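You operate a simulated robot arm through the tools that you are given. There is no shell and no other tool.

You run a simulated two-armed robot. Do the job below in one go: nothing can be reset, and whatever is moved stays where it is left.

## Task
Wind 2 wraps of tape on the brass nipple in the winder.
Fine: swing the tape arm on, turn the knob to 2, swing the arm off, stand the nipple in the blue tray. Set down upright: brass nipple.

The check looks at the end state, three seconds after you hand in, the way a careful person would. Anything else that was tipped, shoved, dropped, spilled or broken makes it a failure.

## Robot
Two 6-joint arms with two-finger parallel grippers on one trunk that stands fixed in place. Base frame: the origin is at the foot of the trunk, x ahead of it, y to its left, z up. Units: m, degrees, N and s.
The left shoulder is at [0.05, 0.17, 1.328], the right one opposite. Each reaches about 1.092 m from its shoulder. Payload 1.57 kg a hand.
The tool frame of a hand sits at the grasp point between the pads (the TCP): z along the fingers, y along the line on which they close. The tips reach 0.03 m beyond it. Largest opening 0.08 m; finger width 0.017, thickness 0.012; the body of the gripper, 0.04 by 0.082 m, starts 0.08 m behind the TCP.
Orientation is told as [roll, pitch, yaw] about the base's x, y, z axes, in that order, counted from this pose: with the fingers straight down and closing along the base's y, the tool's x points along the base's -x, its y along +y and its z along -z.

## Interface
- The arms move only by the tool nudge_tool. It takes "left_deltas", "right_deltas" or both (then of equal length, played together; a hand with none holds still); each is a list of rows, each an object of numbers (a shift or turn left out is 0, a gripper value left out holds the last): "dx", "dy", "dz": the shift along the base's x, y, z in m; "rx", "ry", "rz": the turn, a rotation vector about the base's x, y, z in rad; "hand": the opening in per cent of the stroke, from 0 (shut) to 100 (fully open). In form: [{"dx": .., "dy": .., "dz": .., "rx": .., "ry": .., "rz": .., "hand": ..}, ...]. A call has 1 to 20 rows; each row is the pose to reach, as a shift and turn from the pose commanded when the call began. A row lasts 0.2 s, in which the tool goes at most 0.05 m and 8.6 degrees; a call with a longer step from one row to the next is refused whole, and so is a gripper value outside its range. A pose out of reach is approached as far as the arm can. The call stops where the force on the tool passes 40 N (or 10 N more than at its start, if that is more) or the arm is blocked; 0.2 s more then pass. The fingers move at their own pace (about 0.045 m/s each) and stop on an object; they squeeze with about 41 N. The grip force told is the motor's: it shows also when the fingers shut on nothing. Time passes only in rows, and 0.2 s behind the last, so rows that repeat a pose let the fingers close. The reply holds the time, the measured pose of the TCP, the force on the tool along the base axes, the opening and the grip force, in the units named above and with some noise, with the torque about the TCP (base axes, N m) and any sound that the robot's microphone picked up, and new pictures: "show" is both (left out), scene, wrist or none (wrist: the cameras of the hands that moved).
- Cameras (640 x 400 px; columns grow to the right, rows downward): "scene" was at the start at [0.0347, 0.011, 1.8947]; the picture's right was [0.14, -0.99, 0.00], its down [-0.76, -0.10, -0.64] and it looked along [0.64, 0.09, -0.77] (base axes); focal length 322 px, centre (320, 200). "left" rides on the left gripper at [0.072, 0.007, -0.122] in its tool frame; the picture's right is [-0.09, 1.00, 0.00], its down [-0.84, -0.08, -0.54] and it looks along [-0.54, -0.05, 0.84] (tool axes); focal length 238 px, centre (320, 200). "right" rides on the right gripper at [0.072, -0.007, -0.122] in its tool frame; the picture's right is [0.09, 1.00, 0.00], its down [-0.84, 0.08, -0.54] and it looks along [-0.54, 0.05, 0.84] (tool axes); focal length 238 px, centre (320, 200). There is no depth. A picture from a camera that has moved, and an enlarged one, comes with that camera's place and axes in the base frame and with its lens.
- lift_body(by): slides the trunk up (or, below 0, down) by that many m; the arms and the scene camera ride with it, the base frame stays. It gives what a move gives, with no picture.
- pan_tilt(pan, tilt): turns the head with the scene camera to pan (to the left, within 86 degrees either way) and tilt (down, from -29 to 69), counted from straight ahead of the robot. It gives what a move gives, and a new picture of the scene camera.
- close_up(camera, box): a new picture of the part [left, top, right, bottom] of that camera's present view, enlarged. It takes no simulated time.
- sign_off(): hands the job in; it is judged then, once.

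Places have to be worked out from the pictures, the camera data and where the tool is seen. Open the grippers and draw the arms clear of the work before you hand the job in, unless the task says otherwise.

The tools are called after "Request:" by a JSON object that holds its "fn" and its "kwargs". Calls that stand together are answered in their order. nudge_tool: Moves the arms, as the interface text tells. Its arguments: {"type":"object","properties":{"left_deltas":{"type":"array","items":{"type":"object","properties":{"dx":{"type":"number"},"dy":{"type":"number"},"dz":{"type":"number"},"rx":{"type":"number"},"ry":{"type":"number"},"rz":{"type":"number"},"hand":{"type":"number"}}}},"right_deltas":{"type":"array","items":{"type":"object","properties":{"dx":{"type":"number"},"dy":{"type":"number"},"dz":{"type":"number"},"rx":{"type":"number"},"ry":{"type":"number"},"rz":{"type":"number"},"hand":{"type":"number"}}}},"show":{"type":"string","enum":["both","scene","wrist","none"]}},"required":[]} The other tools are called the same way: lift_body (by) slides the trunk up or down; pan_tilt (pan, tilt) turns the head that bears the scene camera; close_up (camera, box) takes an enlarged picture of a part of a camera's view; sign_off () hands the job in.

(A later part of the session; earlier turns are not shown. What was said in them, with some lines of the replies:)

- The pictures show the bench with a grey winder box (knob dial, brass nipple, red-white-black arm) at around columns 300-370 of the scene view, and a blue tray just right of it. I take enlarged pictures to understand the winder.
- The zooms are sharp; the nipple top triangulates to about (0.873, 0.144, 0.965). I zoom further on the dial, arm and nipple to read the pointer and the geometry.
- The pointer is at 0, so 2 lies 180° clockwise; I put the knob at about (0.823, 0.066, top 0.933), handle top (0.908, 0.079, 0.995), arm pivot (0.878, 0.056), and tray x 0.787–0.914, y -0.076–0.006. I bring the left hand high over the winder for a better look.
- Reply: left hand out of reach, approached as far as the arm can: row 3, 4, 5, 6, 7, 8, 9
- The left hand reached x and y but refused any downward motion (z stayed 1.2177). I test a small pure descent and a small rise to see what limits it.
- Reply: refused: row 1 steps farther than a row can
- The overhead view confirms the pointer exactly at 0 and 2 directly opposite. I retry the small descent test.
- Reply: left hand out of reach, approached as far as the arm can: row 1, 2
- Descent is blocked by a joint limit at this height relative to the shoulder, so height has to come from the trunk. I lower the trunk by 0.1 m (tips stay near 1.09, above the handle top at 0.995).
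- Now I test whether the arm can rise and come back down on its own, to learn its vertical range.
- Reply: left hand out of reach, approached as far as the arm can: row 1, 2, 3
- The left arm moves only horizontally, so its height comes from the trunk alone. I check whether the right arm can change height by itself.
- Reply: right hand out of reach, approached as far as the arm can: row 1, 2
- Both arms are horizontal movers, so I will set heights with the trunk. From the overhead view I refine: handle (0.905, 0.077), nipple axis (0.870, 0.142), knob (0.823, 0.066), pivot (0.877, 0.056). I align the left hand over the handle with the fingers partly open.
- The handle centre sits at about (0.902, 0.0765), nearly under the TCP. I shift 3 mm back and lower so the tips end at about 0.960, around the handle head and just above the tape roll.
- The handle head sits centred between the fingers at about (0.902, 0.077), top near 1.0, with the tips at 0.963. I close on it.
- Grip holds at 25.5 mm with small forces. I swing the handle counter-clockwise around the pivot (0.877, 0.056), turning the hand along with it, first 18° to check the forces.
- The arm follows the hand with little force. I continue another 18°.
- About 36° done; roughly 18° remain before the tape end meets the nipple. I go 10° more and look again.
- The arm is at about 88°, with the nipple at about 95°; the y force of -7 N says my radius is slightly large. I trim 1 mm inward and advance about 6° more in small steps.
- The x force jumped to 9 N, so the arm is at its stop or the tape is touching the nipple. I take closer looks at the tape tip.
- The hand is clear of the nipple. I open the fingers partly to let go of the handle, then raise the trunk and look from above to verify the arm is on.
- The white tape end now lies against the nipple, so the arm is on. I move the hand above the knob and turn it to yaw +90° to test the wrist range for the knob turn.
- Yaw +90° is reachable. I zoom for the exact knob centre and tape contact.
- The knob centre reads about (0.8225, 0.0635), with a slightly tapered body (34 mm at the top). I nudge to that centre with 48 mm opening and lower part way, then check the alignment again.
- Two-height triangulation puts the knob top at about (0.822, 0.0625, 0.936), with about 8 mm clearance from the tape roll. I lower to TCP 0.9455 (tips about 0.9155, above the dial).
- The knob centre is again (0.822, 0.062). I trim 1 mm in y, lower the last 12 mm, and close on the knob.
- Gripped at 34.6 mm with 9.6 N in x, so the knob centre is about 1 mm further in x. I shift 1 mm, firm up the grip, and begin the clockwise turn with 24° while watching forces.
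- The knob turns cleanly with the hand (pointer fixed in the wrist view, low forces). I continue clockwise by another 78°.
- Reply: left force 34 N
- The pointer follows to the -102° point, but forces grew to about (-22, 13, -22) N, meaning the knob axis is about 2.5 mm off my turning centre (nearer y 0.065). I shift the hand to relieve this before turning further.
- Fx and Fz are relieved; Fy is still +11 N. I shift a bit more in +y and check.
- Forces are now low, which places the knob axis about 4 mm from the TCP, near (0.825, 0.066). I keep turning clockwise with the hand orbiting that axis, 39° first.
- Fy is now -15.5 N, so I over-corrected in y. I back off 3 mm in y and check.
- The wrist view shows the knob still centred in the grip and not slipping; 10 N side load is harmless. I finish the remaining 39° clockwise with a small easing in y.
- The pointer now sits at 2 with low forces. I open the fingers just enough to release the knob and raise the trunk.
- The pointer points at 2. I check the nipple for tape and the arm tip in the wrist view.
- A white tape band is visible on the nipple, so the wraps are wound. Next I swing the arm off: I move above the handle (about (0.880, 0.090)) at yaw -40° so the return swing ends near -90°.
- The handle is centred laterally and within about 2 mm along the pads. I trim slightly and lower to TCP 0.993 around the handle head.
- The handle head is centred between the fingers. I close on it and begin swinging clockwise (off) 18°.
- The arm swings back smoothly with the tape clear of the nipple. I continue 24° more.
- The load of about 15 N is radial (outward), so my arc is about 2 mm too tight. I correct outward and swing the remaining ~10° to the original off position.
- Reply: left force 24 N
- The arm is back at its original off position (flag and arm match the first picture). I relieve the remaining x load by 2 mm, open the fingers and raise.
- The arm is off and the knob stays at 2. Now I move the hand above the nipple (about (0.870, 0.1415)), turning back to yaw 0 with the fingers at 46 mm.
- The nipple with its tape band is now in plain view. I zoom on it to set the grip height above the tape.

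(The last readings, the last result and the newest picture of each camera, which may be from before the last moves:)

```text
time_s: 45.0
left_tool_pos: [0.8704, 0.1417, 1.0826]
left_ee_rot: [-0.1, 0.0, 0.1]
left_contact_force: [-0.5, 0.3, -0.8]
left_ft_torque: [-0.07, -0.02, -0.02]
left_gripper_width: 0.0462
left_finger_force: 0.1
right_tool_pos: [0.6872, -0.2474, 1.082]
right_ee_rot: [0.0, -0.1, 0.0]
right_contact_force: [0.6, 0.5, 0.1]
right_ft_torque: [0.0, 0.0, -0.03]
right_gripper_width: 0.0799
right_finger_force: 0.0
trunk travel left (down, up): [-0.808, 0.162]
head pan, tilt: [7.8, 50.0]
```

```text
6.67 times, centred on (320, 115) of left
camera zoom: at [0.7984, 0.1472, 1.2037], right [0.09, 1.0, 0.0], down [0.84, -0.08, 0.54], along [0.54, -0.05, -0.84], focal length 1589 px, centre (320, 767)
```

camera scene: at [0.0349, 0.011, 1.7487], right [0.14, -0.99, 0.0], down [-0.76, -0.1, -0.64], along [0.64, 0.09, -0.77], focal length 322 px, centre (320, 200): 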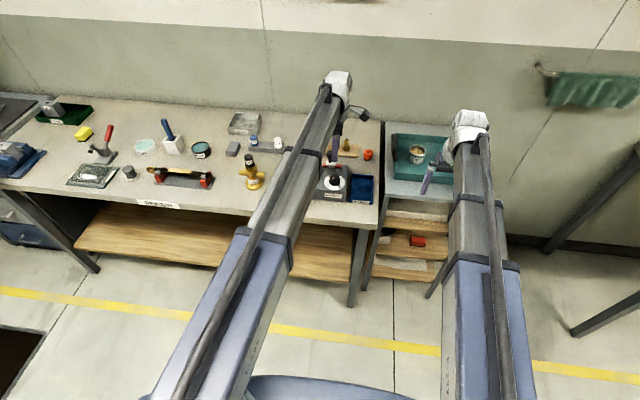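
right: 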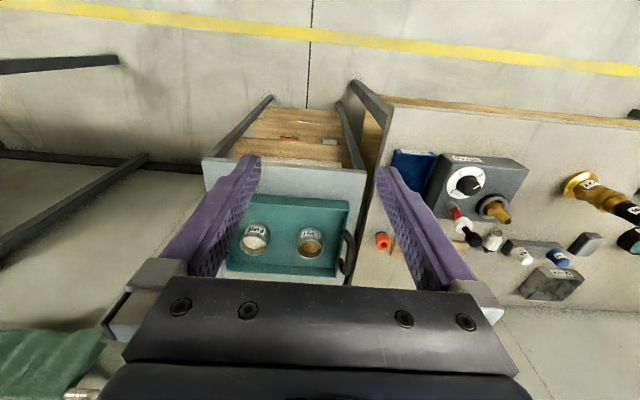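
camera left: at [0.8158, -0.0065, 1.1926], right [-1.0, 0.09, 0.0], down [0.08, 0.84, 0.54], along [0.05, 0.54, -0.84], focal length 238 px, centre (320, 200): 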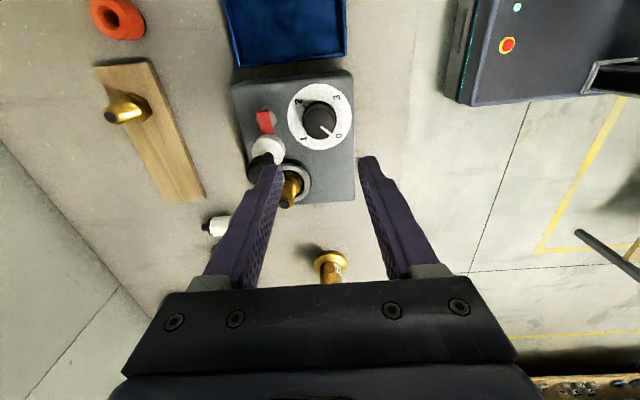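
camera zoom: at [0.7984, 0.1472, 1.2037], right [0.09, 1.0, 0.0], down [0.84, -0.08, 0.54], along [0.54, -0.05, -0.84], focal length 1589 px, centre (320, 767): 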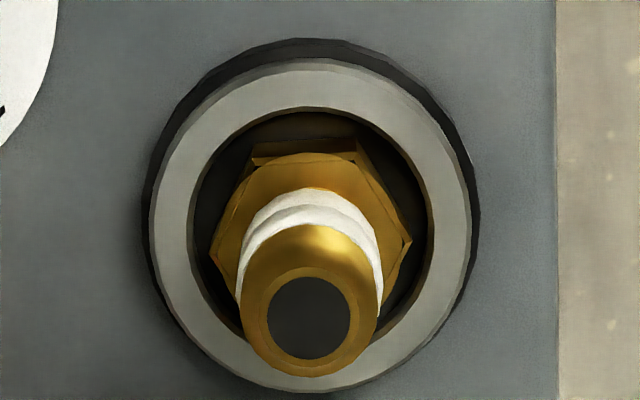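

Exactly two bands of tape show, with about 14 mm of bare brass above them; nipple top at about (0.8697, 0.140, 0.969). I trim the position and lower until the tips are just above the tape.

Request:
{"fn": "nudge_tool", "kwargs": {"left_deltas": [{"dx": -0.0007, "dy": -0.0008, "hand": 58}], "show": "none"}}

Request:
{"fn": "lift_body", "kwargs": {"by": -0.075}}

Request:
{"fn": "close_up", "kwargs": {"camera": "left", "box": [220, 80, 420, 240]}}

Request:
{"fn": "close_up", "kwargs": {"camera": "scene", "box": [305, 125, 345, 155]}}

```text
time_s: 45.4
left_tool_pos: [0.8696, 0.1403, 1.0826]
left_ee_rot: [0.0, 0.0, 0.0]
left_contact_force: [-0.4, -0.4, 0.4]
left_ft_torque: [0.01, -0.01, -0.03]
left_gripper_width: 0.0464
left_finger_force: 0.1
right_tool_pos: [0.6868, -0.2478, 1.0824]
right_ee_rot: [0.0, 0.0, 0.0]
right_contact_force: [0.9, -0.2, -0.1]
right_ft_torque: [0.0, 0.01, 0.02]
right_gripper_width: 0.0798
right_finger_force: 0.1
trunk travel left (down, up): [-0.808, 0.162]
head pan, tilt: [7.8, 50.0]
```

```text
time_s: 46.5
left_tool_pos: [0.8684, 0.1409, 1.0085]
left_ee_rot: [0.0, 0.0, 0.0]
left_contact_force: [0.9, 0.0, 0.1]
left_ft_torque: [-0.02, 0.01, -0.01]
left_gripper_width: 0.0464
left_finger_force: 0.1
right_tool_pos: [0.6864, -0.247, 1.007]
right_ee_rot: [0.0, 0.0, -0.1]
right_contact_force: [0.0, 1.3, -0.1]
right_ft_torque: [0.01, 0.01, 0.03]
right_gripper_width: 0.0801
right_finger_force: 0.0
trunk travel left (down, up): [-0.733, 0.237]
head pan, tilt: [7.8, 50.0]
```

```text
2.50 times, centred on (320, 160) of left
camera zoom: at [0.7979, 0.1466, 1.1289], right [0.09, 1.0, 0.0], down [0.84, -0.08, 0.54], along [0.54, -0.05, -0.84], focal length 596 px, centre (320, 300)
```

zoom: 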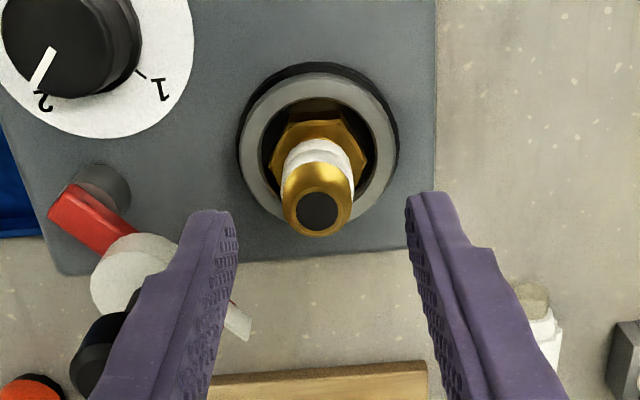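

```text
13.33 times, centred on (325, 140) of scene
camera zoom: at [0.0345, 0.011, 1.6847], right [0.14, -0.99, 0.0], down [-0.76, -0.1, -0.64], along [0.64, 0.09, -0.77], focal length 4294 px, centre (253, 1000)
```

zoom: 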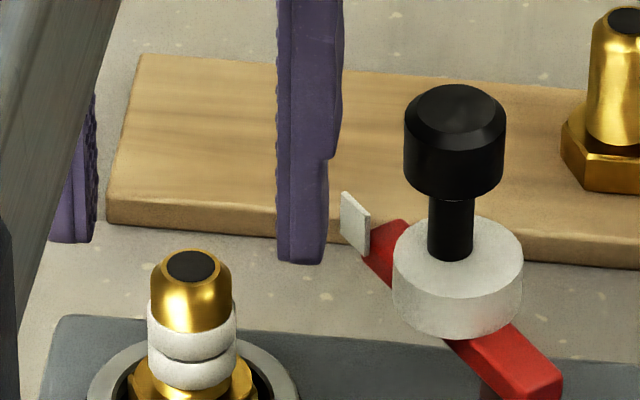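

The nipple top lines up with the TCP axis within about half a millimetre. I lower 23 mm so the tips come to about 0.9545 and check against the tape edge.

Request:
{"fn": "lift_body", "kwargs": {"by": -0.023}}

Request:
{"fn": "close_up", "kwargs": {"camera": "scene", "box": [305, 120, 345, 150]}}

Request:
{"fn": "close_up", "kwargs": {"camera": "left", "box": [260, 120, 380, 220]}}

```text
time_s: 47.2
left_tool_pos: [0.8696, 0.1406, 0.9851]
left_ee_rot: [0.0, 0.1, 0.0]
left_contact_force: [-0.2, -0.3, 0.1]
left_ft_torque: [-0.02, -0.02, -0.03]
left_gripper_width: 0.0464
left_finger_force: 0.0
right_tool_pos: [0.6863, -0.2468, 0.9852]
right_ee_rot: [-0.1, 0.0, 0.0]
right_contact_force: [0.1, 0.3, -0.5]
right_ft_torque: [0.02, 0.01, 0.0]
right_gripper_width: 0.0798
right_finger_force: 0.0
trunk travel left (down, up): [-0.71, 0.26]
head pan, tilt: [7.8, 50.0]
```

```text
13.33 times, centred on (325, 135) of scene
camera zoom: at [0.0344, 0.011, 1.6617], right [0.14, -0.99, 0.0], down [-0.76, -0.1, -0.64], along [0.64, 0.09, -0.77], focal length 4294 px, centre (253, 1067)
```

zoom: 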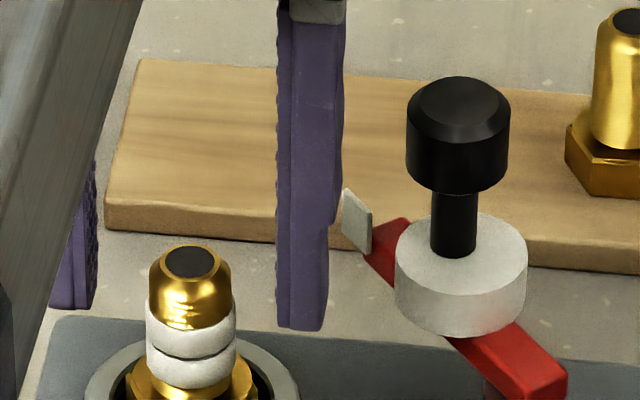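

```text
4.00 times, centred on (320, 170) of left
camera zoom: at [0.7979, 0.1466, 1.1059], right [0.09, 1.0, 0.0], down [0.84, -0.08, 0.54], along [0.54, -0.05, -0.84], focal length 953 px, centre (320, 320)
```

zoom: 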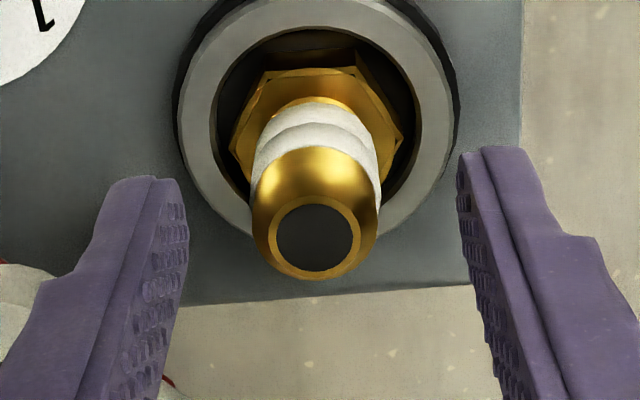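

The tips look about 1–2 mm below the tape's upper edge, so I raise 2 mm and close on the bare brass.

Request:
{"fn": "lift_body", "kwargs": {"by": 0.002}}

Request:
{"fn": "nudge_tool", "kwargs": {"left_deltas": [{"hand": 45}, {"hand": 35}, {"hand": 25}, {"hand": 15}, {"hand": 15}, {"hand": 15}], "show": "none"}}

Request:
{"fn": "close_up", "kwargs": {"camera": "scene", "box": [305, 120, 345, 150]}}

Request:
{"fn": "close_up", "kwargs": {"camera": "left", "box": [260, 120, 380, 220]}}

```text
time_s: 47.7
left_tool_pos: [0.8693, 0.1401, 0.9867]
left_ee_rot: [0.0, 0.0, -0.1]
left_contact_force: [0.3, -0.4, -0.6]
left_ft_torque: [0.01, -0.02, -0.02]
left_gripper_width: 0.0464
left_finger_force: 0.0
right_tool_pos: [0.6878, -0.2486, 0.987]
right_ee_rot: [0.0, -0.1, 0.1]
right_contact_force: [-0.4, 0.1, 0.1]
right_ft_torque: [0.01, -0.01, -0.02]
right_gripper_width: 0.0801
right_finger_force: 0.1
trunk travel left (down, up): [-0.712, 0.258]
head pan, tilt: [7.8, 50.0]
```

```text
time_s: 49.1
left_tool_pos: [0.8699, 0.1403, 0.9874]
left_ee_rot: [0.0, 0.0, 0.1]
left_contact_force: [-0.1, -0.8, 0.9]
left_ft_torque: [-0.05, -0.01, 0.03]
left_gripper_width: 0.0195
left_finger_force: 33.8
right_tool_pos: [0.6884, -0.2477, 0.9866]
right_ee_rot: [0.0, 0.0, 0.0]
right_contact_force: [1.2, -0.5, 0.3]
right_ft_torque: [0.03, 0.0, -0.01]
right_gripper_width: 0.0801
right_finger_force: 0.0
trunk travel left (down, up): [-0.712, 0.258]
head pan, tilt: [7.8, 50.0]
```

```text
13.33 times, centred on (325, 135) of scene
camera zoom: at [0.0347, 0.0109, 1.6637], right [0.14, -0.99, 0.0], down [-0.76, -0.1, -0.64], along [0.64, 0.09, -0.77], focal length 4294 px, centre (253, 1067)
```

zoom: 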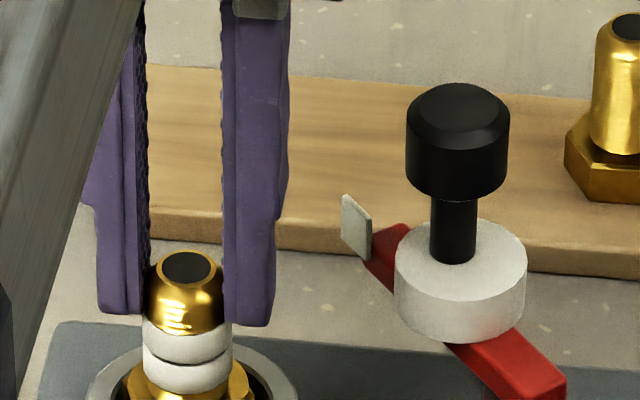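

```text
4.00 times, centred on (320, 170) of left
camera zoom: at [0.7981, 0.1465, 1.1077], right [0.09, 1.0, 0.0], down [0.84, -0.08, 0.54], along [0.54, -0.05, -0.84], focal length 953 px, centre (320, 320)
```

zoom: 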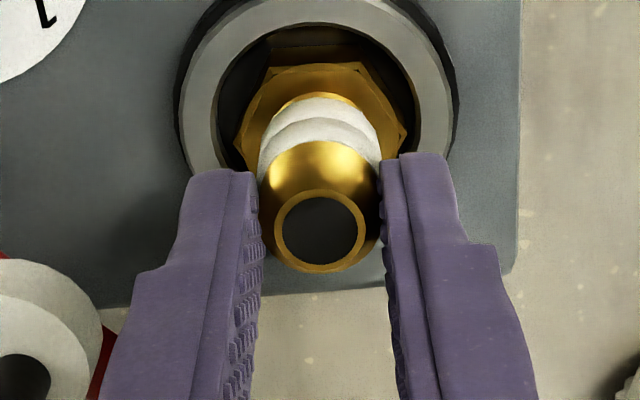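

Gripped on bare brass at 19.5 mm width, tape untouched. I firm the grip, lift 15 mm first and check that the nipple comes out straight.

Request:
{"fn": "nudge_tool", "kwargs": {"left_deltas": [{"hand": 5}, {"hand": 5}], "show": "none"}}

Request:
{"fn": "lift_body", "kwargs": {"by": 0.015}}

Request:
{"fn": "close_up", "kwargs": {"camera": "scene", "box": [305, 120, 345, 150]}}

Request:
{"fn": "close_up", "kwargs": {"camera": "left", "box": [260, 120, 380, 220]}}

```text
time_s: 49.7
left_tool_pos: [0.8708, 0.1413, 0.9873]
left_ee_rot: [0.0, 0.1, 0.0]
left_contact_force: [0.6, 0.4, 0.3]
left_ft_torque: [0.0, -0.05, 0.0]
left_gripper_width: 0.0197
left_finger_force: 33.8
right_tool_pos: [0.6888, -0.2472, 0.9874]
right_ee_rot: [0.0, 0.0, -0.1]
right_contact_force: [-0.5, 0.4, -0.4]
right_ft_torque: [0.02, 0.0, 0.02]
right_gripper_width: 0.0798
right_finger_force: 0.0
trunk travel left (down, up): [-0.712, 0.258]
head pan, tilt: [7.8, 50.0]
```

```text
time_s: 50.3
left_tool_pos: [0.8698, 0.1396, 1.001]
left_ee_rot: [0.0, 0.0, 0.0]
left_contact_force: [-0.6, -0.3, -1.7]
left_ft_torque: [0.0, 0.0, 0.0]
left_gripper_width: 0.0199
left_finger_force: 33.4
right_tool_pos: [0.6889, -0.2476, 1.0012]
right_ee_rot: [0.0, 0.0, 0.0]
right_contact_force: [-0.5, 0.7, -0.1]
right_ft_torque: [-0.01, 0.02, 0.01]
right_gripper_width: 0.08
right_finger_force: 0.0
trunk travel left (down, up): [-0.727, 0.243]
head pan, tilt: [7.8, 50.0]
```

```text
13.33 times, centred on (325, 135) of scene
camera zoom: at [0.0352, 0.011, 1.6787], right [0.14, -0.99, 0.0], down [-0.76, -0.1, -0.64], along [0.64, 0.09, -0.77], focal length 4294 px, centre (253, 1067)
```

zoom: 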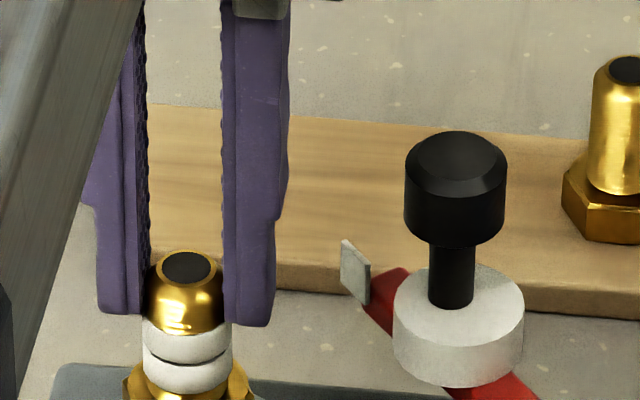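

```text
4.00 times, centred on (320, 170) of left
camera zoom: at [0.7984, 0.1466, 1.1225], right [0.09, 1.0, 0.0], down [0.84, -0.08, 0.54], along [0.54, -0.05, -0.84], focal length 953 px, centre (320, 320)
```

zoom: 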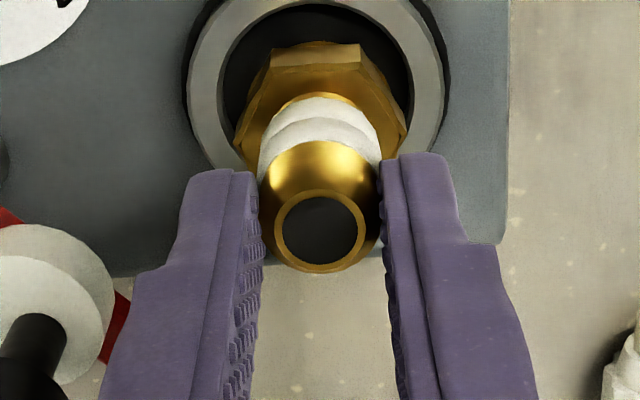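

The nipple comes out straight with the hand. I lift another 125 mm to clear the handle and knob.

Request:
{"fn": "lift_body", "kwargs": {"by": 0.125}}

Request:
{"fn": "close_up", "kwargs": {"camera": "left", "box": [160, 0, 480, 240]}}

Request:
{"fn": "close_up", "kwargs": {"camera": "scene", "box": [280, 100, 400, 210]}}

```text
time_s: 51.9
left_tool_pos: [0.8703, 0.1404, 1.127]
left_ee_rot: [0.0, 0.0, -0.1]
left_contact_force: [-0.9, -0.1, -1.2]
left_ft_torque: [0.01, -0.02, 0.0]
left_gripper_width: 0.0195
left_finger_force: 33.6
right_tool_pos: [0.6878, -0.247, 1.1269]
right_ee_rot: [-0.1, 0.0, 0.0]
right_contact_force: [-0.4, 0.1, 0.3]
right_ft_torque: [0.01, -0.01, 0.0]
right_gripper_width: 0.0801
right_finger_force: 0.0
trunk travel left (down, up): [-0.852, 0.118]
head pan, tilt: [7.8, 50.0]
```

```text
1.67 times, centred on (320, 120) of left
camera zoom: at [0.7983, 0.1466, 1.2475], right [0.09, 1.0, 0.0], down [0.84, -0.08, 0.54], along [0.54, -0.05, -0.84], focal length 397 px, centre (320, 333)
```

zoom: 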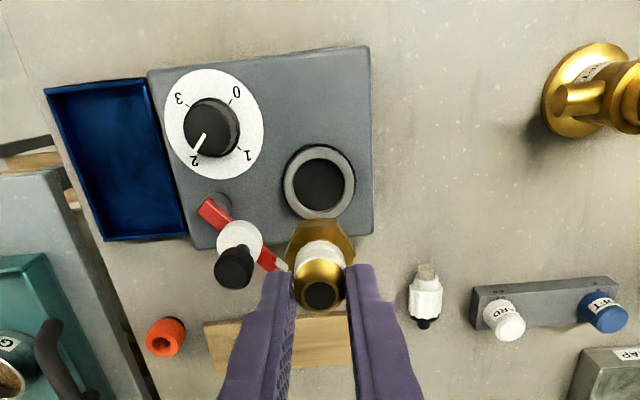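

```text
3.64 times, centred on (340, 155) of scene
camera zoom: at [0.035, 0.011, 1.8036], right [0.14, -0.99, 0.0], down [-0.76, -0.1, -0.64], along [0.64, 0.09, -0.77], focal length 1171 px, centre (247, 364)
```

zoom: 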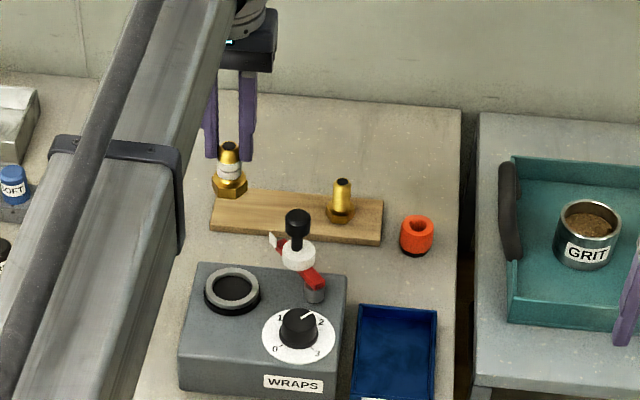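

The nipple hangs upright and the chuck is empty. I carry it over the tray centre (about (0.851, -0.035)) at this height.

Request:
{"fn": "nudge_tool", "kwargs": {"left_deltas": [{"dx": -0.002, "dy": -0.015, "hand": 5}, {"dx": -0.004, "dy": -0.04, "hand": 5}, {"dx": -0.007, "dy": -0.065, "hand": 5}, {"dx": -0.01, "dy": -0.09, "hand": 5}, {"dx": -0.013, "dy": -0.115, "hand": 5}, {"dx": -0.016, "dy": -0.14, "hand": 5}, {"dx": -0.018, "dy": -0.163, "hand": 5}, {"dx": -0.019, "dy": -0.175, "hand": 5}, {"dx": -0.019, "dy": -0.175, "hand": 5}], "show": "none"}}

Request:
{"fn": "close_up", "kwargs": {"camera": "left", "box": [160, 0, 480, 240]}}

Request:
{"fn": "close_up", "kwargs": {"camera": "scene", "box": [280, 100, 400, 210]}}

Request:
{"fn": "close_up", "kwargs": {"camera": "right", "box": [320, 0, 640, 240]}}

```text
time_s: 53.9
left_tool_pos: [0.8516, -0.0339, 1.1262]
left_ee_rot: [0.1, 0.0, -0.1]
left_contact_force: [-0.4, 0.6, -1.0]
left_ft_torque: [0.0, 0.01, 0.02]
left_gripper_width: 0.0197
left_finger_force: 33.4
right_tool_pos: [0.6877, -0.2477, 1.1267]
right_ee_rot: [-0.1, 0.0, 0.0]
right_contact_force: [0.2, 0.9, -0.3]
right_ft_torque: [0.02, 0.03, -0.07]
right_gripper_width: 0.0801
right_finger_force: 0.1
trunk travel left (down, up): [-0.852, 0.118]
head pan, tilt: [7.8, 50.0]
```

```text
1.67 times, centred on (320, 120) of left
camera zoom: at [0.7787, -0.0294, 1.2476], right [0.09, 1.0, 0.0], down [0.84, -0.08, 0.54], along [0.54, -0.05, -0.84], focal length 397 px, centre (320, 333)
```

zoom: 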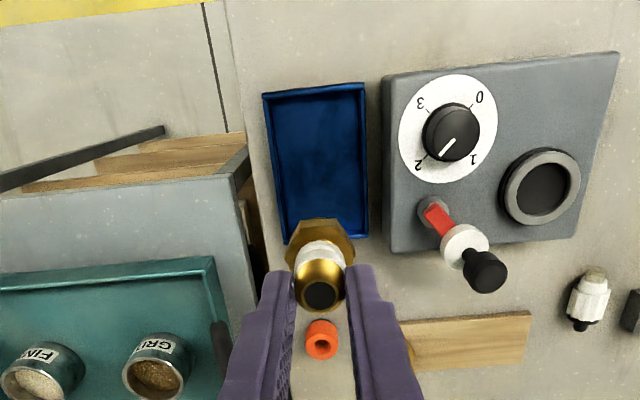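

```text
3.64 times, centred on (340, 155) of scene
camera zoom: at [0.0349, 0.011, 1.8037], right [0.14, -0.99, 0.0], down [-0.76, -0.1, -0.64], along [0.64, 0.09, -0.77], focal length 1171 px, centre (247, 364)
```

zoom: 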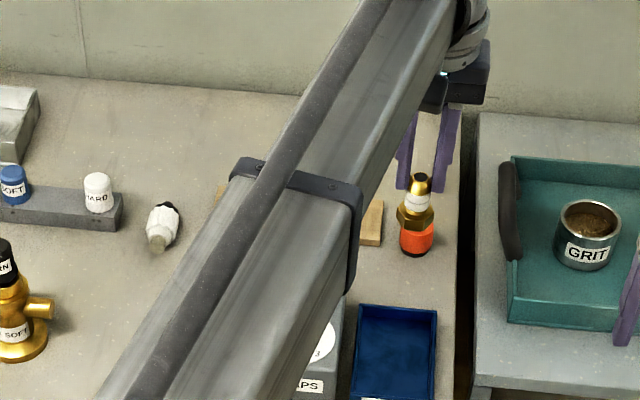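

```text
1.67 times, centred on (480, 120) of right
camera zoom: at [0.6155, -0.2543, 1.2488], right [-0.09, 1.0, 0.0], down [0.84, 0.08, 0.54], along [0.54, 0.05, -0.84], focal length 397 px, centre (53, 333)
```

zoom: 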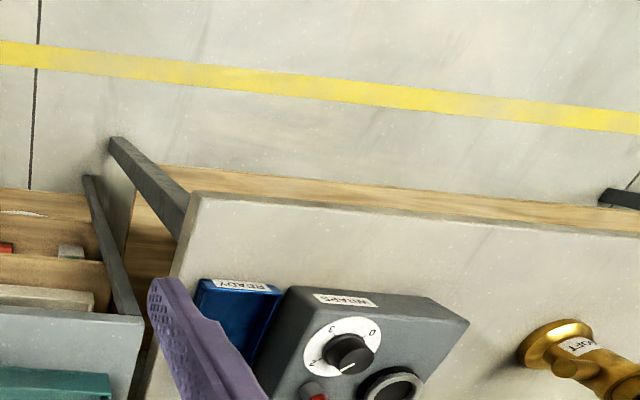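

The nipple is over the tray centre. I lower to just above the rim (bottom of the nipple about 0.876) and check before setting down.

Request:
{"fn": "lift_body", "kwargs": {"by": -0.16}}

Request:
{"fn": "close_up", "kwargs": {"camera": "left", "box": [220, 60, 420, 220]}}

Request:
{"fn": "close_up", "kwargs": {"camera": "scene", "box": [330, 90, 400, 150]}}

```text
time_s: 55.7
left_tool_pos: [0.8495, -0.0344, 0.967]
left_ee_rot: [0.0, 0.0, 0.0]
left_contact_force: [-0.2, -0.6, -1.0]
left_ft_torque: [-0.04, 0.02, -0.02]
left_gripper_width: 0.0197
left_finger_force: 33.2
right_tool_pos: [0.6863, -0.247, 0.9669]
right_ee_rot: [0.0, 0.0, 0.0]
right_contact_force: [0.3, -0.4, 0.3]
right_ft_torque: [0.03, -0.01, -0.01]
right_gripper_width: 0.08
right_finger_force: 0.0
trunk travel left (down, up): [-0.692, 0.278]
head pan, tilt: [7.8, 50.0]
```

```text
2.50 times, centred on (320, 140) of left
camera zoom: at [0.7786, -0.0292, 1.0878], right [0.09, 1.0, 0.0], down [0.84, -0.08, 0.54], along [0.54, -0.05, -0.84], focal length 596 px, centre (320, 350)
```

zoom: 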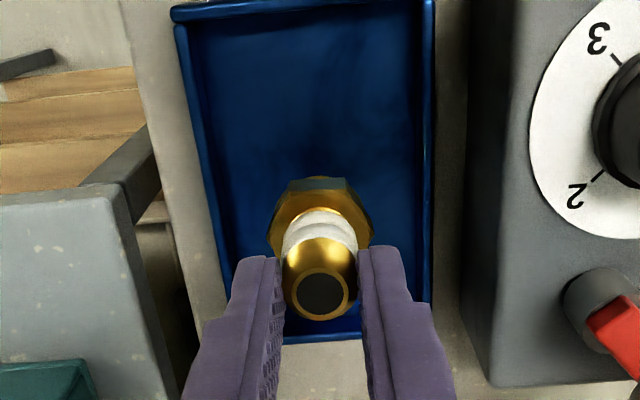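

```text
6.67 times, centred on (365, 120) of scene
camera zoom: at [0.0347, 0.011, 1.6437], right [0.14, -0.99, 0.0], down [-0.76, -0.1, -0.64], along [0.64, 0.09, -0.77], focal length 2147 px, centre (20, 733)
```

zoom: 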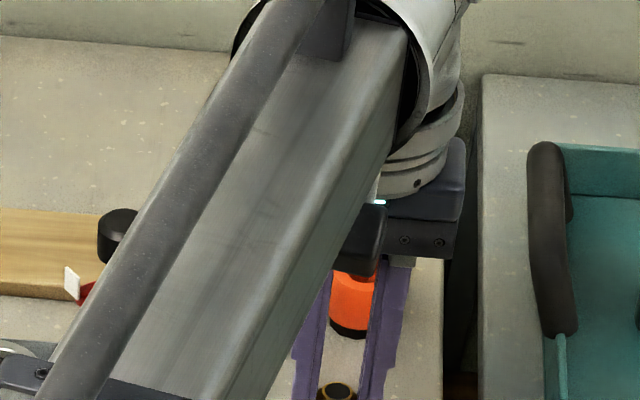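

Well inside the tray footprint. I lower 22 mm more and then approach the floor in small steps.

Request:
{"fn": "lift_body", "kwargs": {"by": -0.022}}

Request:
{"fn": "lift_body", "kwargs": {"by": -0.006}}

Request:
{"fn": "close_up", "kwargs": {"camera": "left", "box": [220, 60, 420, 220]}}

Request:
{"fn": "close_up", "kwargs": {"camera": "scene", "box": [330, 110, 400, 170]}}

```text
time_s: 56.4
left_tool_pos: [0.8498, -0.0339, 0.9447]
left_ee_rot: [-0.1, -0.1, 0.0]
left_contact_force: [0.5, 0.4, -1.4]
left_ft_torque: [-0.01, -0.02, 0.01]
left_gripper_width: 0.0197
left_finger_force: 33.6
right_tool_pos: [0.6879, -0.2482, 0.9453]
right_ee_rot: [0.0, 0.0, 0.0]
right_contact_force: [-1.3, -0.9, -0.5]
right_ft_torque: [0.01, -0.02, 0.02]
right_gripper_width: 0.0803
right_finger_force: 0.0
trunk travel left (down, up): [-0.67, 0.3]
head pan, tilt: [7.8, 50.0]
```

```text
time_s: 56.9
left_tool_pos: [0.8513, -0.0355, 0.938]
left_ee_rot: [0.0, 0.0, 0.0]
left_contact_force: [0.4, -0.4, -2.0]
left_ft_torque: [0.0, 0.0, 0.02]
left_gripper_width: 0.0197
left_finger_force: 33.4
right_tool_pos: [0.6873, -0.2473, 0.9382]
right_ee_rot: [0.1, 0.0, 0.0]
right_contact_force: [-0.1, 0.1, 1.3]
right_ft_torque: [0.04, -0.04, 0.0]
right_gripper_width: 0.0799
right_finger_force: 0.0
trunk travel left (down, up): [-0.664, 0.306]
head pan, tilt: [7.8, 50.0]
```

```text
2.50 times, centred on (320, 140) of left
camera zoom: at [0.7786, -0.0292, 1.0597], right [0.09, 1.0, 0.0], down [0.84, -0.08, 0.54], along [0.54, -0.05, -0.84], focal length 596 px, centre (320, 350)
```

zoom: 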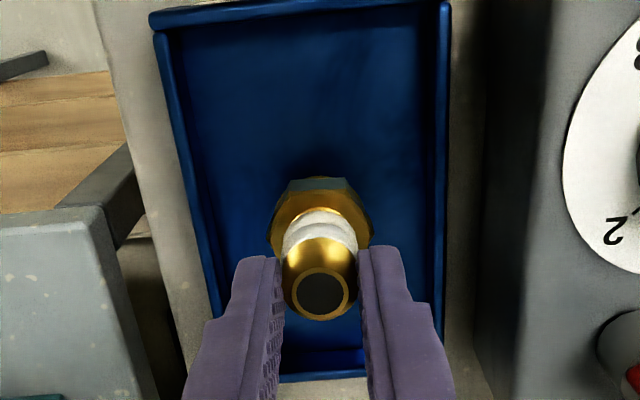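

```text
6.67 times, centred on (365, 140) of scene
camera zoom: at [0.0347, 0.011, 1.6157], right [0.14, -0.99, 0.0], down [-0.76, -0.1, -0.64], along [0.64, 0.09, -0.77], focal length 2147 px, centre (20, 600)
```

zoom: 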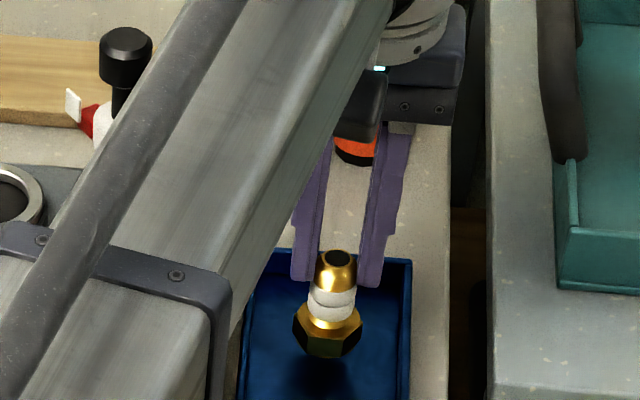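

Still a visible gap over the floor (shadow below the hex, Fz still at weight). I go down in 4 mm steps watching Fz.

Request:
{"fn": "lift_body", "kwargs": {"by": -0.004}}

Request:
{"fn": "lift_body", "kwargs": {"by": -0.003}}

Request:
{"fn": "close_up", "kwargs": {"camera": "scene", "box": [345, 135, 385, 165]}}

```text
time_s: 57.5
left_tool_pos: [0.8497, -0.0355, 0.9351]
left_ee_rot: [0.0, 0.0, -0.1]
left_contact_force: [0.1, -0.1, -1.2]
left_ft_torque: [0.0, -0.02, 0.04]
left_gripper_width: 0.0197
left_finger_force: 34.0
right_tool_pos: [0.6883, -0.2467, 0.9342]
right_ee_rot: [0.0, 0.0, 0.0]
right_contact_force: [0.7, 0.1, 0.2]
right_ft_torque: [-0.01, -0.02, 0.0]
right_gripper_width: 0.08
right_finger_force: 0.0
trunk travel left (down, up): [-0.66, 0.31]
head pan, tilt: [7.8, 50.0]
```

```text
time_s: 58.0
left_tool_pos: [0.8508, -0.0354, 0.9326]
left_ee_rot: [-0.1, 0.0, -0.1]
left_contact_force: [-0.2, -0.2, -1.2]
left_ft_torque: [-0.01, -0.01, 0.01]
left_gripper_width: 0.0201
left_finger_force: 33.9
right_tool_pos: [0.687, -0.2471, 0.9324]
right_ee_rot: [-0.1, 0.0, 0.0]
right_contact_force: [-0.2, -0.1, -0.4]
right_ft_torque: [0.02, -0.01, -0.02]
right_gripper_width: 0.0803
right_finger_force: 0.1
trunk travel left (down, up): [-0.657, 0.313]
head pan, tilt: [7.8, 50.0]
```

```text
13.33 times, centred on (365, 150) of scene
camera zoom: at [0.0348, 0.011, 1.6087], right [0.14, -0.99, 0.0], down [-0.76, -0.1, -0.64], along [0.64, 0.09, -0.77], focal length 4294 px, centre (-280, 867)
```

zoom: 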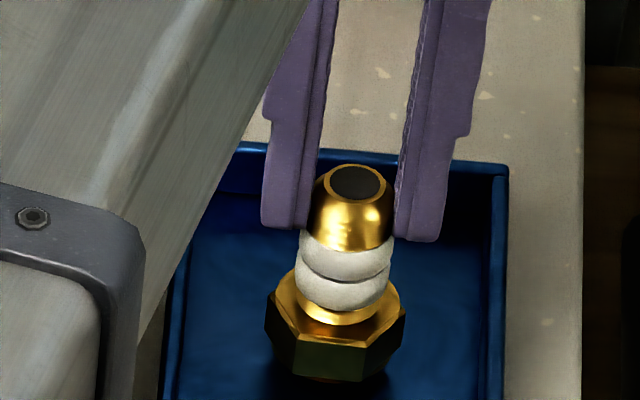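

The hex bottom still looks about 10–15 mm above the tray floor. I keep stepping down while watching Fz.

Request:
{"fn": "lift_body", "kwargs": {"by": -0.004}}

Request:
{"fn": "lift_body", "kwargs": {"by": -0.003}}

Request:
{"fn": "close_up", "kwargs": {"camera": "scene", "box": [345, 135, 385, 165]}}

Request:
{"fn": "close_up", "kwargs": {"camera": "left", "box": [270, 80, 390, 180]}}

```text
time_s: 58.5
left_tool_pos: [0.8508, -0.0359, 0.928]
left_ee_rot: [0.0, 0.0, -0.1]
left_contact_force: [0.2, -0.1, -1.3]
left_ft_torque: [-0.01, 0.01, 0.0]
left_gripper_width: 0.02
left_finger_force: 33.8
right_tool_pos: [0.6874, -0.247, 0.9281]
right_ee_rot: [0.0, -0.1, 0.0]
right_contact_force: [0.2, -0.5, 0.5]
right_ft_torque: [0.0, 0.03, 0.01]
right_gripper_width: 0.08
right_finger_force: 0.1
trunk travel left (down, up): [-0.653, 0.317]
head pan, tilt: [7.8, 50.0]
```

```text
time_s: 59.0
left_tool_pos: [0.8499, -0.0338, 0.9261]
left_ee_rot: [0.0, 0.0, 0.0]
left_contact_force: [1.4, -1.1, 8.0]
left_ft_torque: [0.01, -0.11, 0.0]
left_gripper_width: 0.0199
left_finger_force: 33.2
right_tool_pos: [0.6873, -0.2462, 0.9254]
right_ee_rot: [0.1, 0.0, 0.0]
right_contact_force: [0.0, 0.5, -0.1]
right_ft_torque: [0.0, 0.0, 0.0]
right_gripper_width: 0.08
right_finger_force: 0.1
trunk travel left (down, up): [-0.65, 0.32]
head pan, tilt: [7.8, 50.0]
```

```text
13.33 times, centred on (365, 150) of scene
camera zoom: at [0.0342, 0.011, 1.6018], right [0.14, -0.99, 0.0], down [-0.76, -0.1, -0.64], along [0.64, 0.09, -0.77], focal length 4294 px, centre (-280, 867)
```

zoom: 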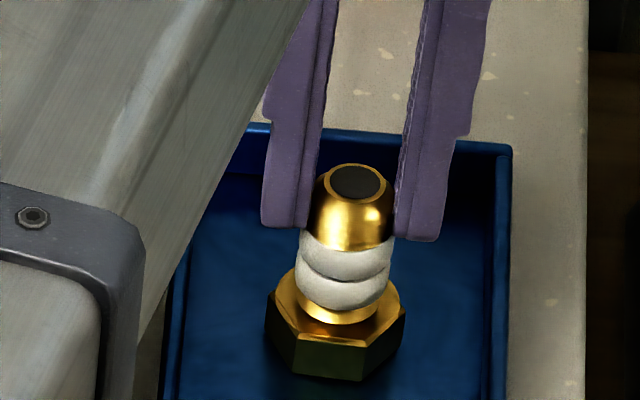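

```text
4.00 times, centred on (330, 130) of left
camera zoom: at [0.7785, -0.0292, 1.0461], right [0.09, 1.0, 0.0], down [0.84, -0.08, 0.54], along [0.54, -0.05, -0.84], focal length 953 px, centre (280, 480)
```

zoom: 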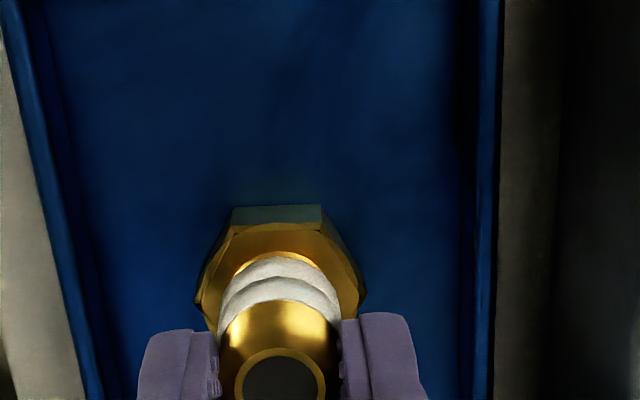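

Fz jumped to +8 N: the nipple stands on the tray floor, upright. I ease up 1 mm to take off the preload and open the fingers.

Request:
{"fn": "lift_body", "kwargs": {"by": -0.0}}

Request:
{"fn": "lift_body", "kwargs": {"by": 0.0007}}

```text
time_s: 59.5
left_tool_pos: [0.8508, -0.035, 0.9255]
left_ee_rot: [0.0, 0.0, -0.1]
left_contact_force: [2.4, 0.9, 8.4]
left_ft_torque: [0.02, -0.17, 0.03]
left_gripper_width: 0.0198
left_finger_force: 33.3
right_tool_pos: [0.6872, -0.2471, 0.9241]
right_ee_rot: [0.0, -0.1, 0.1]
right_contact_force: [0.9, 0.9, 0.1]
right_ft_torque: [0.02, -0.01, -0.05]
right_gripper_width: 0.0796
right_finger_force: 0.1
trunk travel left (down, up): [-0.65, 0.32]
head pan, tilt: [7.8, 50.0]
```

```text
time_s: 60.0
left_tool_pos: [0.8503, -0.0345, 0.9254]
left_ee_rot: [0.0, 0.1, -0.1]
left_contact_force: [0.3, -0.7, -1.0]
left_ft_torque: [-0.03, -0.02, -0.02]
left_gripper_width: 0.0198
left_finger_force: 33.7
right_tool_pos: [0.6876, -0.2469, 0.925]
right_ee_rot: [0.0, 0.0, 0.0]
right_contact_force: [0.0, -0.6, 0.4]
right_ft_torque: [0.02, 0.03, 0.03]
right_gripper_width: 0.08
right_finger_force: 0.0
trunk travel left (down, up): [-0.651, 0.319]
head pan, tilt: [7.8, 50.0]
```

The preload is gone with the hex resting on the floor to within a fraction of a millimetre. I open the fingers gradually.

Request:
{"fn": "nudge_tool", "kwargs": {"left_deltas": [{"hand": 27}, {"hand": 30}, {"hand": 40}, {"hand": 50}, {"hand": 50}, {"hand": 50}], "show": "none"}}

Request:
{"fn": "close_up", "kwargs": {"camera": "scene", "box": [345, 135, 385, 165]}}

Request:
{"fn": "close_up", "kwargs": {"camera": "left", "box": [240, 80, 400, 220]}}

```text
time_s: 61.4
left_tool_pos: [0.8503, -0.0352, 0.9256]
left_ee_rot: [0.1, 0.0, -0.1]
left_contact_force: [0.3, -0.4, -0.3]
left_ft_torque: [-0.04, -0.01, 0.0]
left_gripper_width: 0.0399
left_finger_force: 0.0
right_tool_pos: [0.6872, -0.2467, 0.9251]
right_ee_rot: [0.0, 0.0, 0.0]
right_contact_force: [-0.1, -0.2, 0.6]
right_ft_torque: [0.02, -0.02, 0.0]
right_gripper_width: 0.0798
right_finger_force: 0.0
trunk travel left (down, up): [-0.651, 0.319]
head pan, tilt: [7.8, 50.0]
```

```text
13.33 times, centred on (365, 150) of scene
camera zoom: at [0.0347, 0.011, 1.6024], right [0.14, -0.99, 0.0], down [-0.76, -0.1, -0.64], along [0.64, 0.09, -0.77], focal length 4294 px, centre (-280, 867)
```

zoom: 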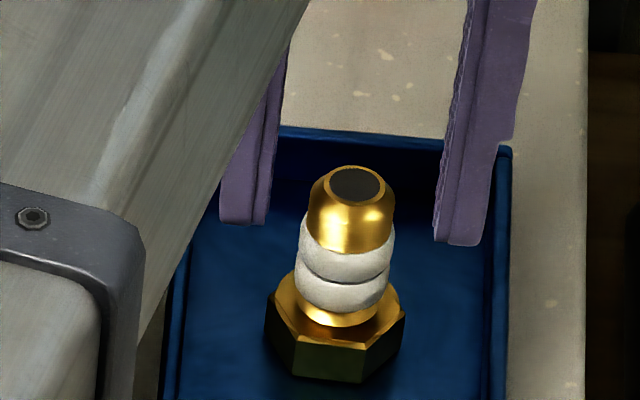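

```text
2.86 times, centred on (320, 150) of left
camera zoom: at [0.7786, -0.0292, 1.0464], right [0.09, 1.0, 0.0], down [0.84, -0.08, 0.54], along [0.54, -0.05, -0.84], focal length 681 px, centre (320, 343)
```

zoom: 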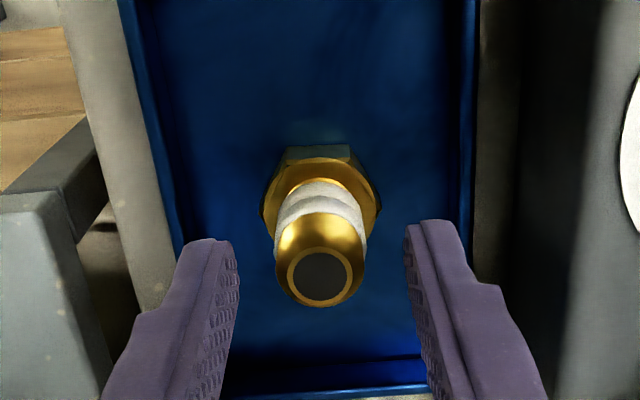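

The nipple stands free and upright in the tray. I raise the trunk straight up by 0.2 m.

Request:
{"fn": "lift_body", "kwargs": {"by": 0.25}}

Request:
{"fn": "nudge_tool", "kwargs": {"left_deltas": [{"dx": -0.03, "dy": 0.0, "hand": 60}, {"dx": -0.07, "dy": 0.0, "hand": 80}, {"dx": -0.11, "dy": 0.02, "hand": 100}, {"dx": -0.14, "dy": 0.05, "hand": 100}, {"dx": -0.15, "dy": 0.095, "hand": 100}, {"dx": -0.15, "dy": 0.14, "hand": 100}, {"dx": -0.15, "dy": 0.185, "hand": 100}, {"dx": -0.15, "dy": 0.23, "hand": 100}, {"dx": -0.15, "dy": 0.275, "hand": 100}, {"dx": -0.15, "dy": 0.32, "hand": 100}, {"dx": -0.15, "dy": 0.35, "hand": 100}], "show": "scene"}}

Request:
{"fn": "close_up", "kwargs": {"camera": "scene", "box": [280, 140, 400, 250]}}

```text
time_s: 64.0
left_tool_pos: [0.8507, -0.035, 1.1746]
left_ee_rot: [0.0, -0.2, -0.1]
left_contact_force: [-0.7, 0.1, -0.1]
left_ft_torque: [-0.05, 0.0, 0.03]
left_gripper_width: 0.0399
left_finger_force: 0.0
right_tool_pos: [0.6869, -0.247, 1.1763]
right_ee_rot: [0.0, 0.0, 0.0]
right_contact_force: [-0.3, 0.1, -0.7]
right_ft_torque: [-0.02, -0.01, -0.01]
right_gripper_width: 0.0799
right_finger_force: 0.0
trunk travel left (down, up): [-0.901, 0.069]
head pan, tilt: [7.8, 50.0]
```

```text
time_s: 66.4
left_tool_pos: [0.6991, 0.3156, 1.1753]
left_ee_rot: [0.0, 0.0, 0.0]
left_contact_force: [-0.4, 0.4, 0.2]
left_ft_torque: [0.04, -0.02, 0.01]
left_gripper_width: 0.0799
left_finger_force: 0.0
right_tool_pos: [0.6883, -0.2461, 1.175]
right_ee_rot: [0.0, 0.0, 0.0]
right_contact_force: [-0.5, -0.2, -0.1]
right_ft_torque: [0.0, -0.02, 0.02]
right_gripper_width: 0.0801
right_finger_force: 0.1
trunk travel left (down, up): [-0.901, 0.069]
head pan, tilt: [7.8, 50.0]
camera scene: at [0.0347, 0.0114, 1.8524], right [0.13, -0.99, 0.0], down [-0.76, -0.1, -0.64], along [0.64, 0.09, -0.77], focal length 322 px, centre (320, 200)
```

scene: 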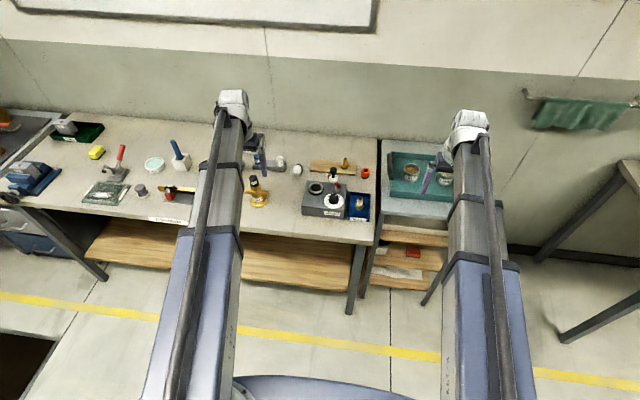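

```text
3.64 times, centred on (340, 195) of scene
camera zoom: at [0.0347, 0.0114, 1.8524], right [0.13, -0.99, 0.0], down [-0.76, -0.1, -0.64], along [0.64, 0.09, -0.77], focal length 1171 px, centre (247, 218)
```

zoom: 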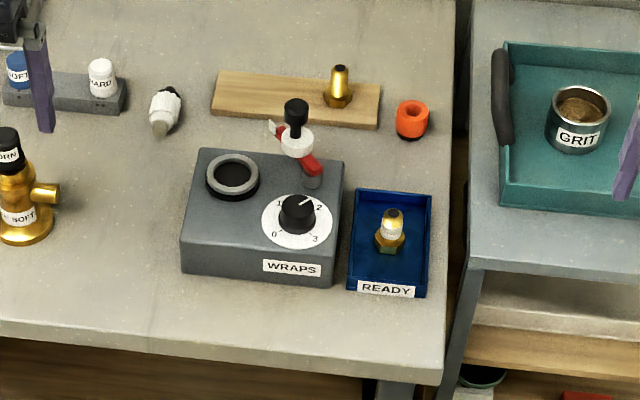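

Everything is in place and both arms are clear. One last zoom on the knob, arm and nipple before handing in.

Request:
{"fn": "close_up", "kwargs": {"camera": "scene", "box": [320, 165, 370, 215]}}

Request:
{"fn": "close_up", "kwargs": {"camera": "scene", "box": [345, 190, 375, 215]}}

```text
8.00 times, centred on (345, 190) of scene
camera zoom: at [0.0347, 0.0114, 1.8524], right [0.13, -0.99, 0.0], down [-0.76, -0.1, -0.64], along [0.64, 0.09, -0.77], focal length 2576 px, centre (120, 280)
```

zoom: 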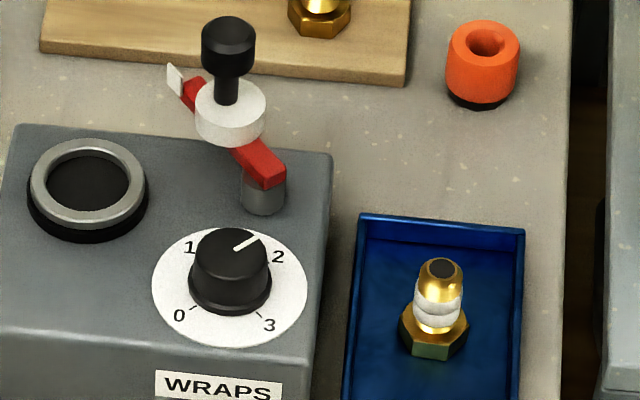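

```text
16.00 times, centred on (360, 202) of scene
camera zoom: at [0.0347, 0.0114, 1.8524], right [0.13, -0.99, 0.0], down [-0.76, -0.1, -0.64], along [0.64, 0.09, -0.77], focal length 5152 px, centre (-320, 160)
```

zoom: 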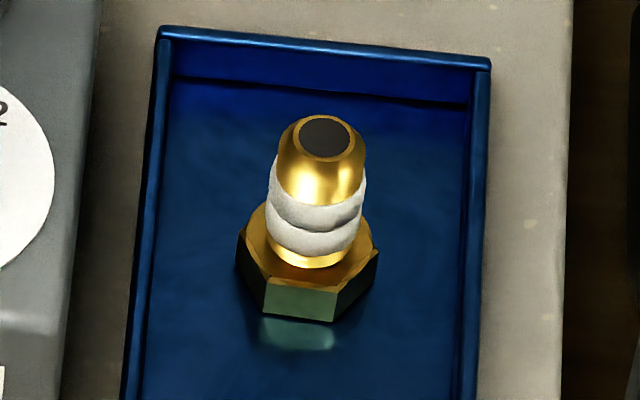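

The nipple stands upright in the blue tray with two wraps of tape, the knob points at 2, the tape arm is off, and both hands are open and clear. I hand in the job.

Request:
{"fn": "sign_off", "kwargs": {}}

```text
The job is handed in.
```

The brass nipple has two wraps of tape and stands upright in the blue tray. I have handed the job in; the result of the check has not come back.

In the last pictures before hand-in:
- **Knob:** the pointer is at 2.
- **Tape arm:** it is back at its original off position.
- **Hands:** both grippers are open and clear of the bench.
- **Everything else:** nothing else looked moved or tipped.

I gripped the nipple on the bare brass above the tape, so the fingers did not press on the wraps. Turning the knob put some side load on it, up to about 30 N at one point. I eased that off before finishing the turn, and the knob turned with the hand without slipping.
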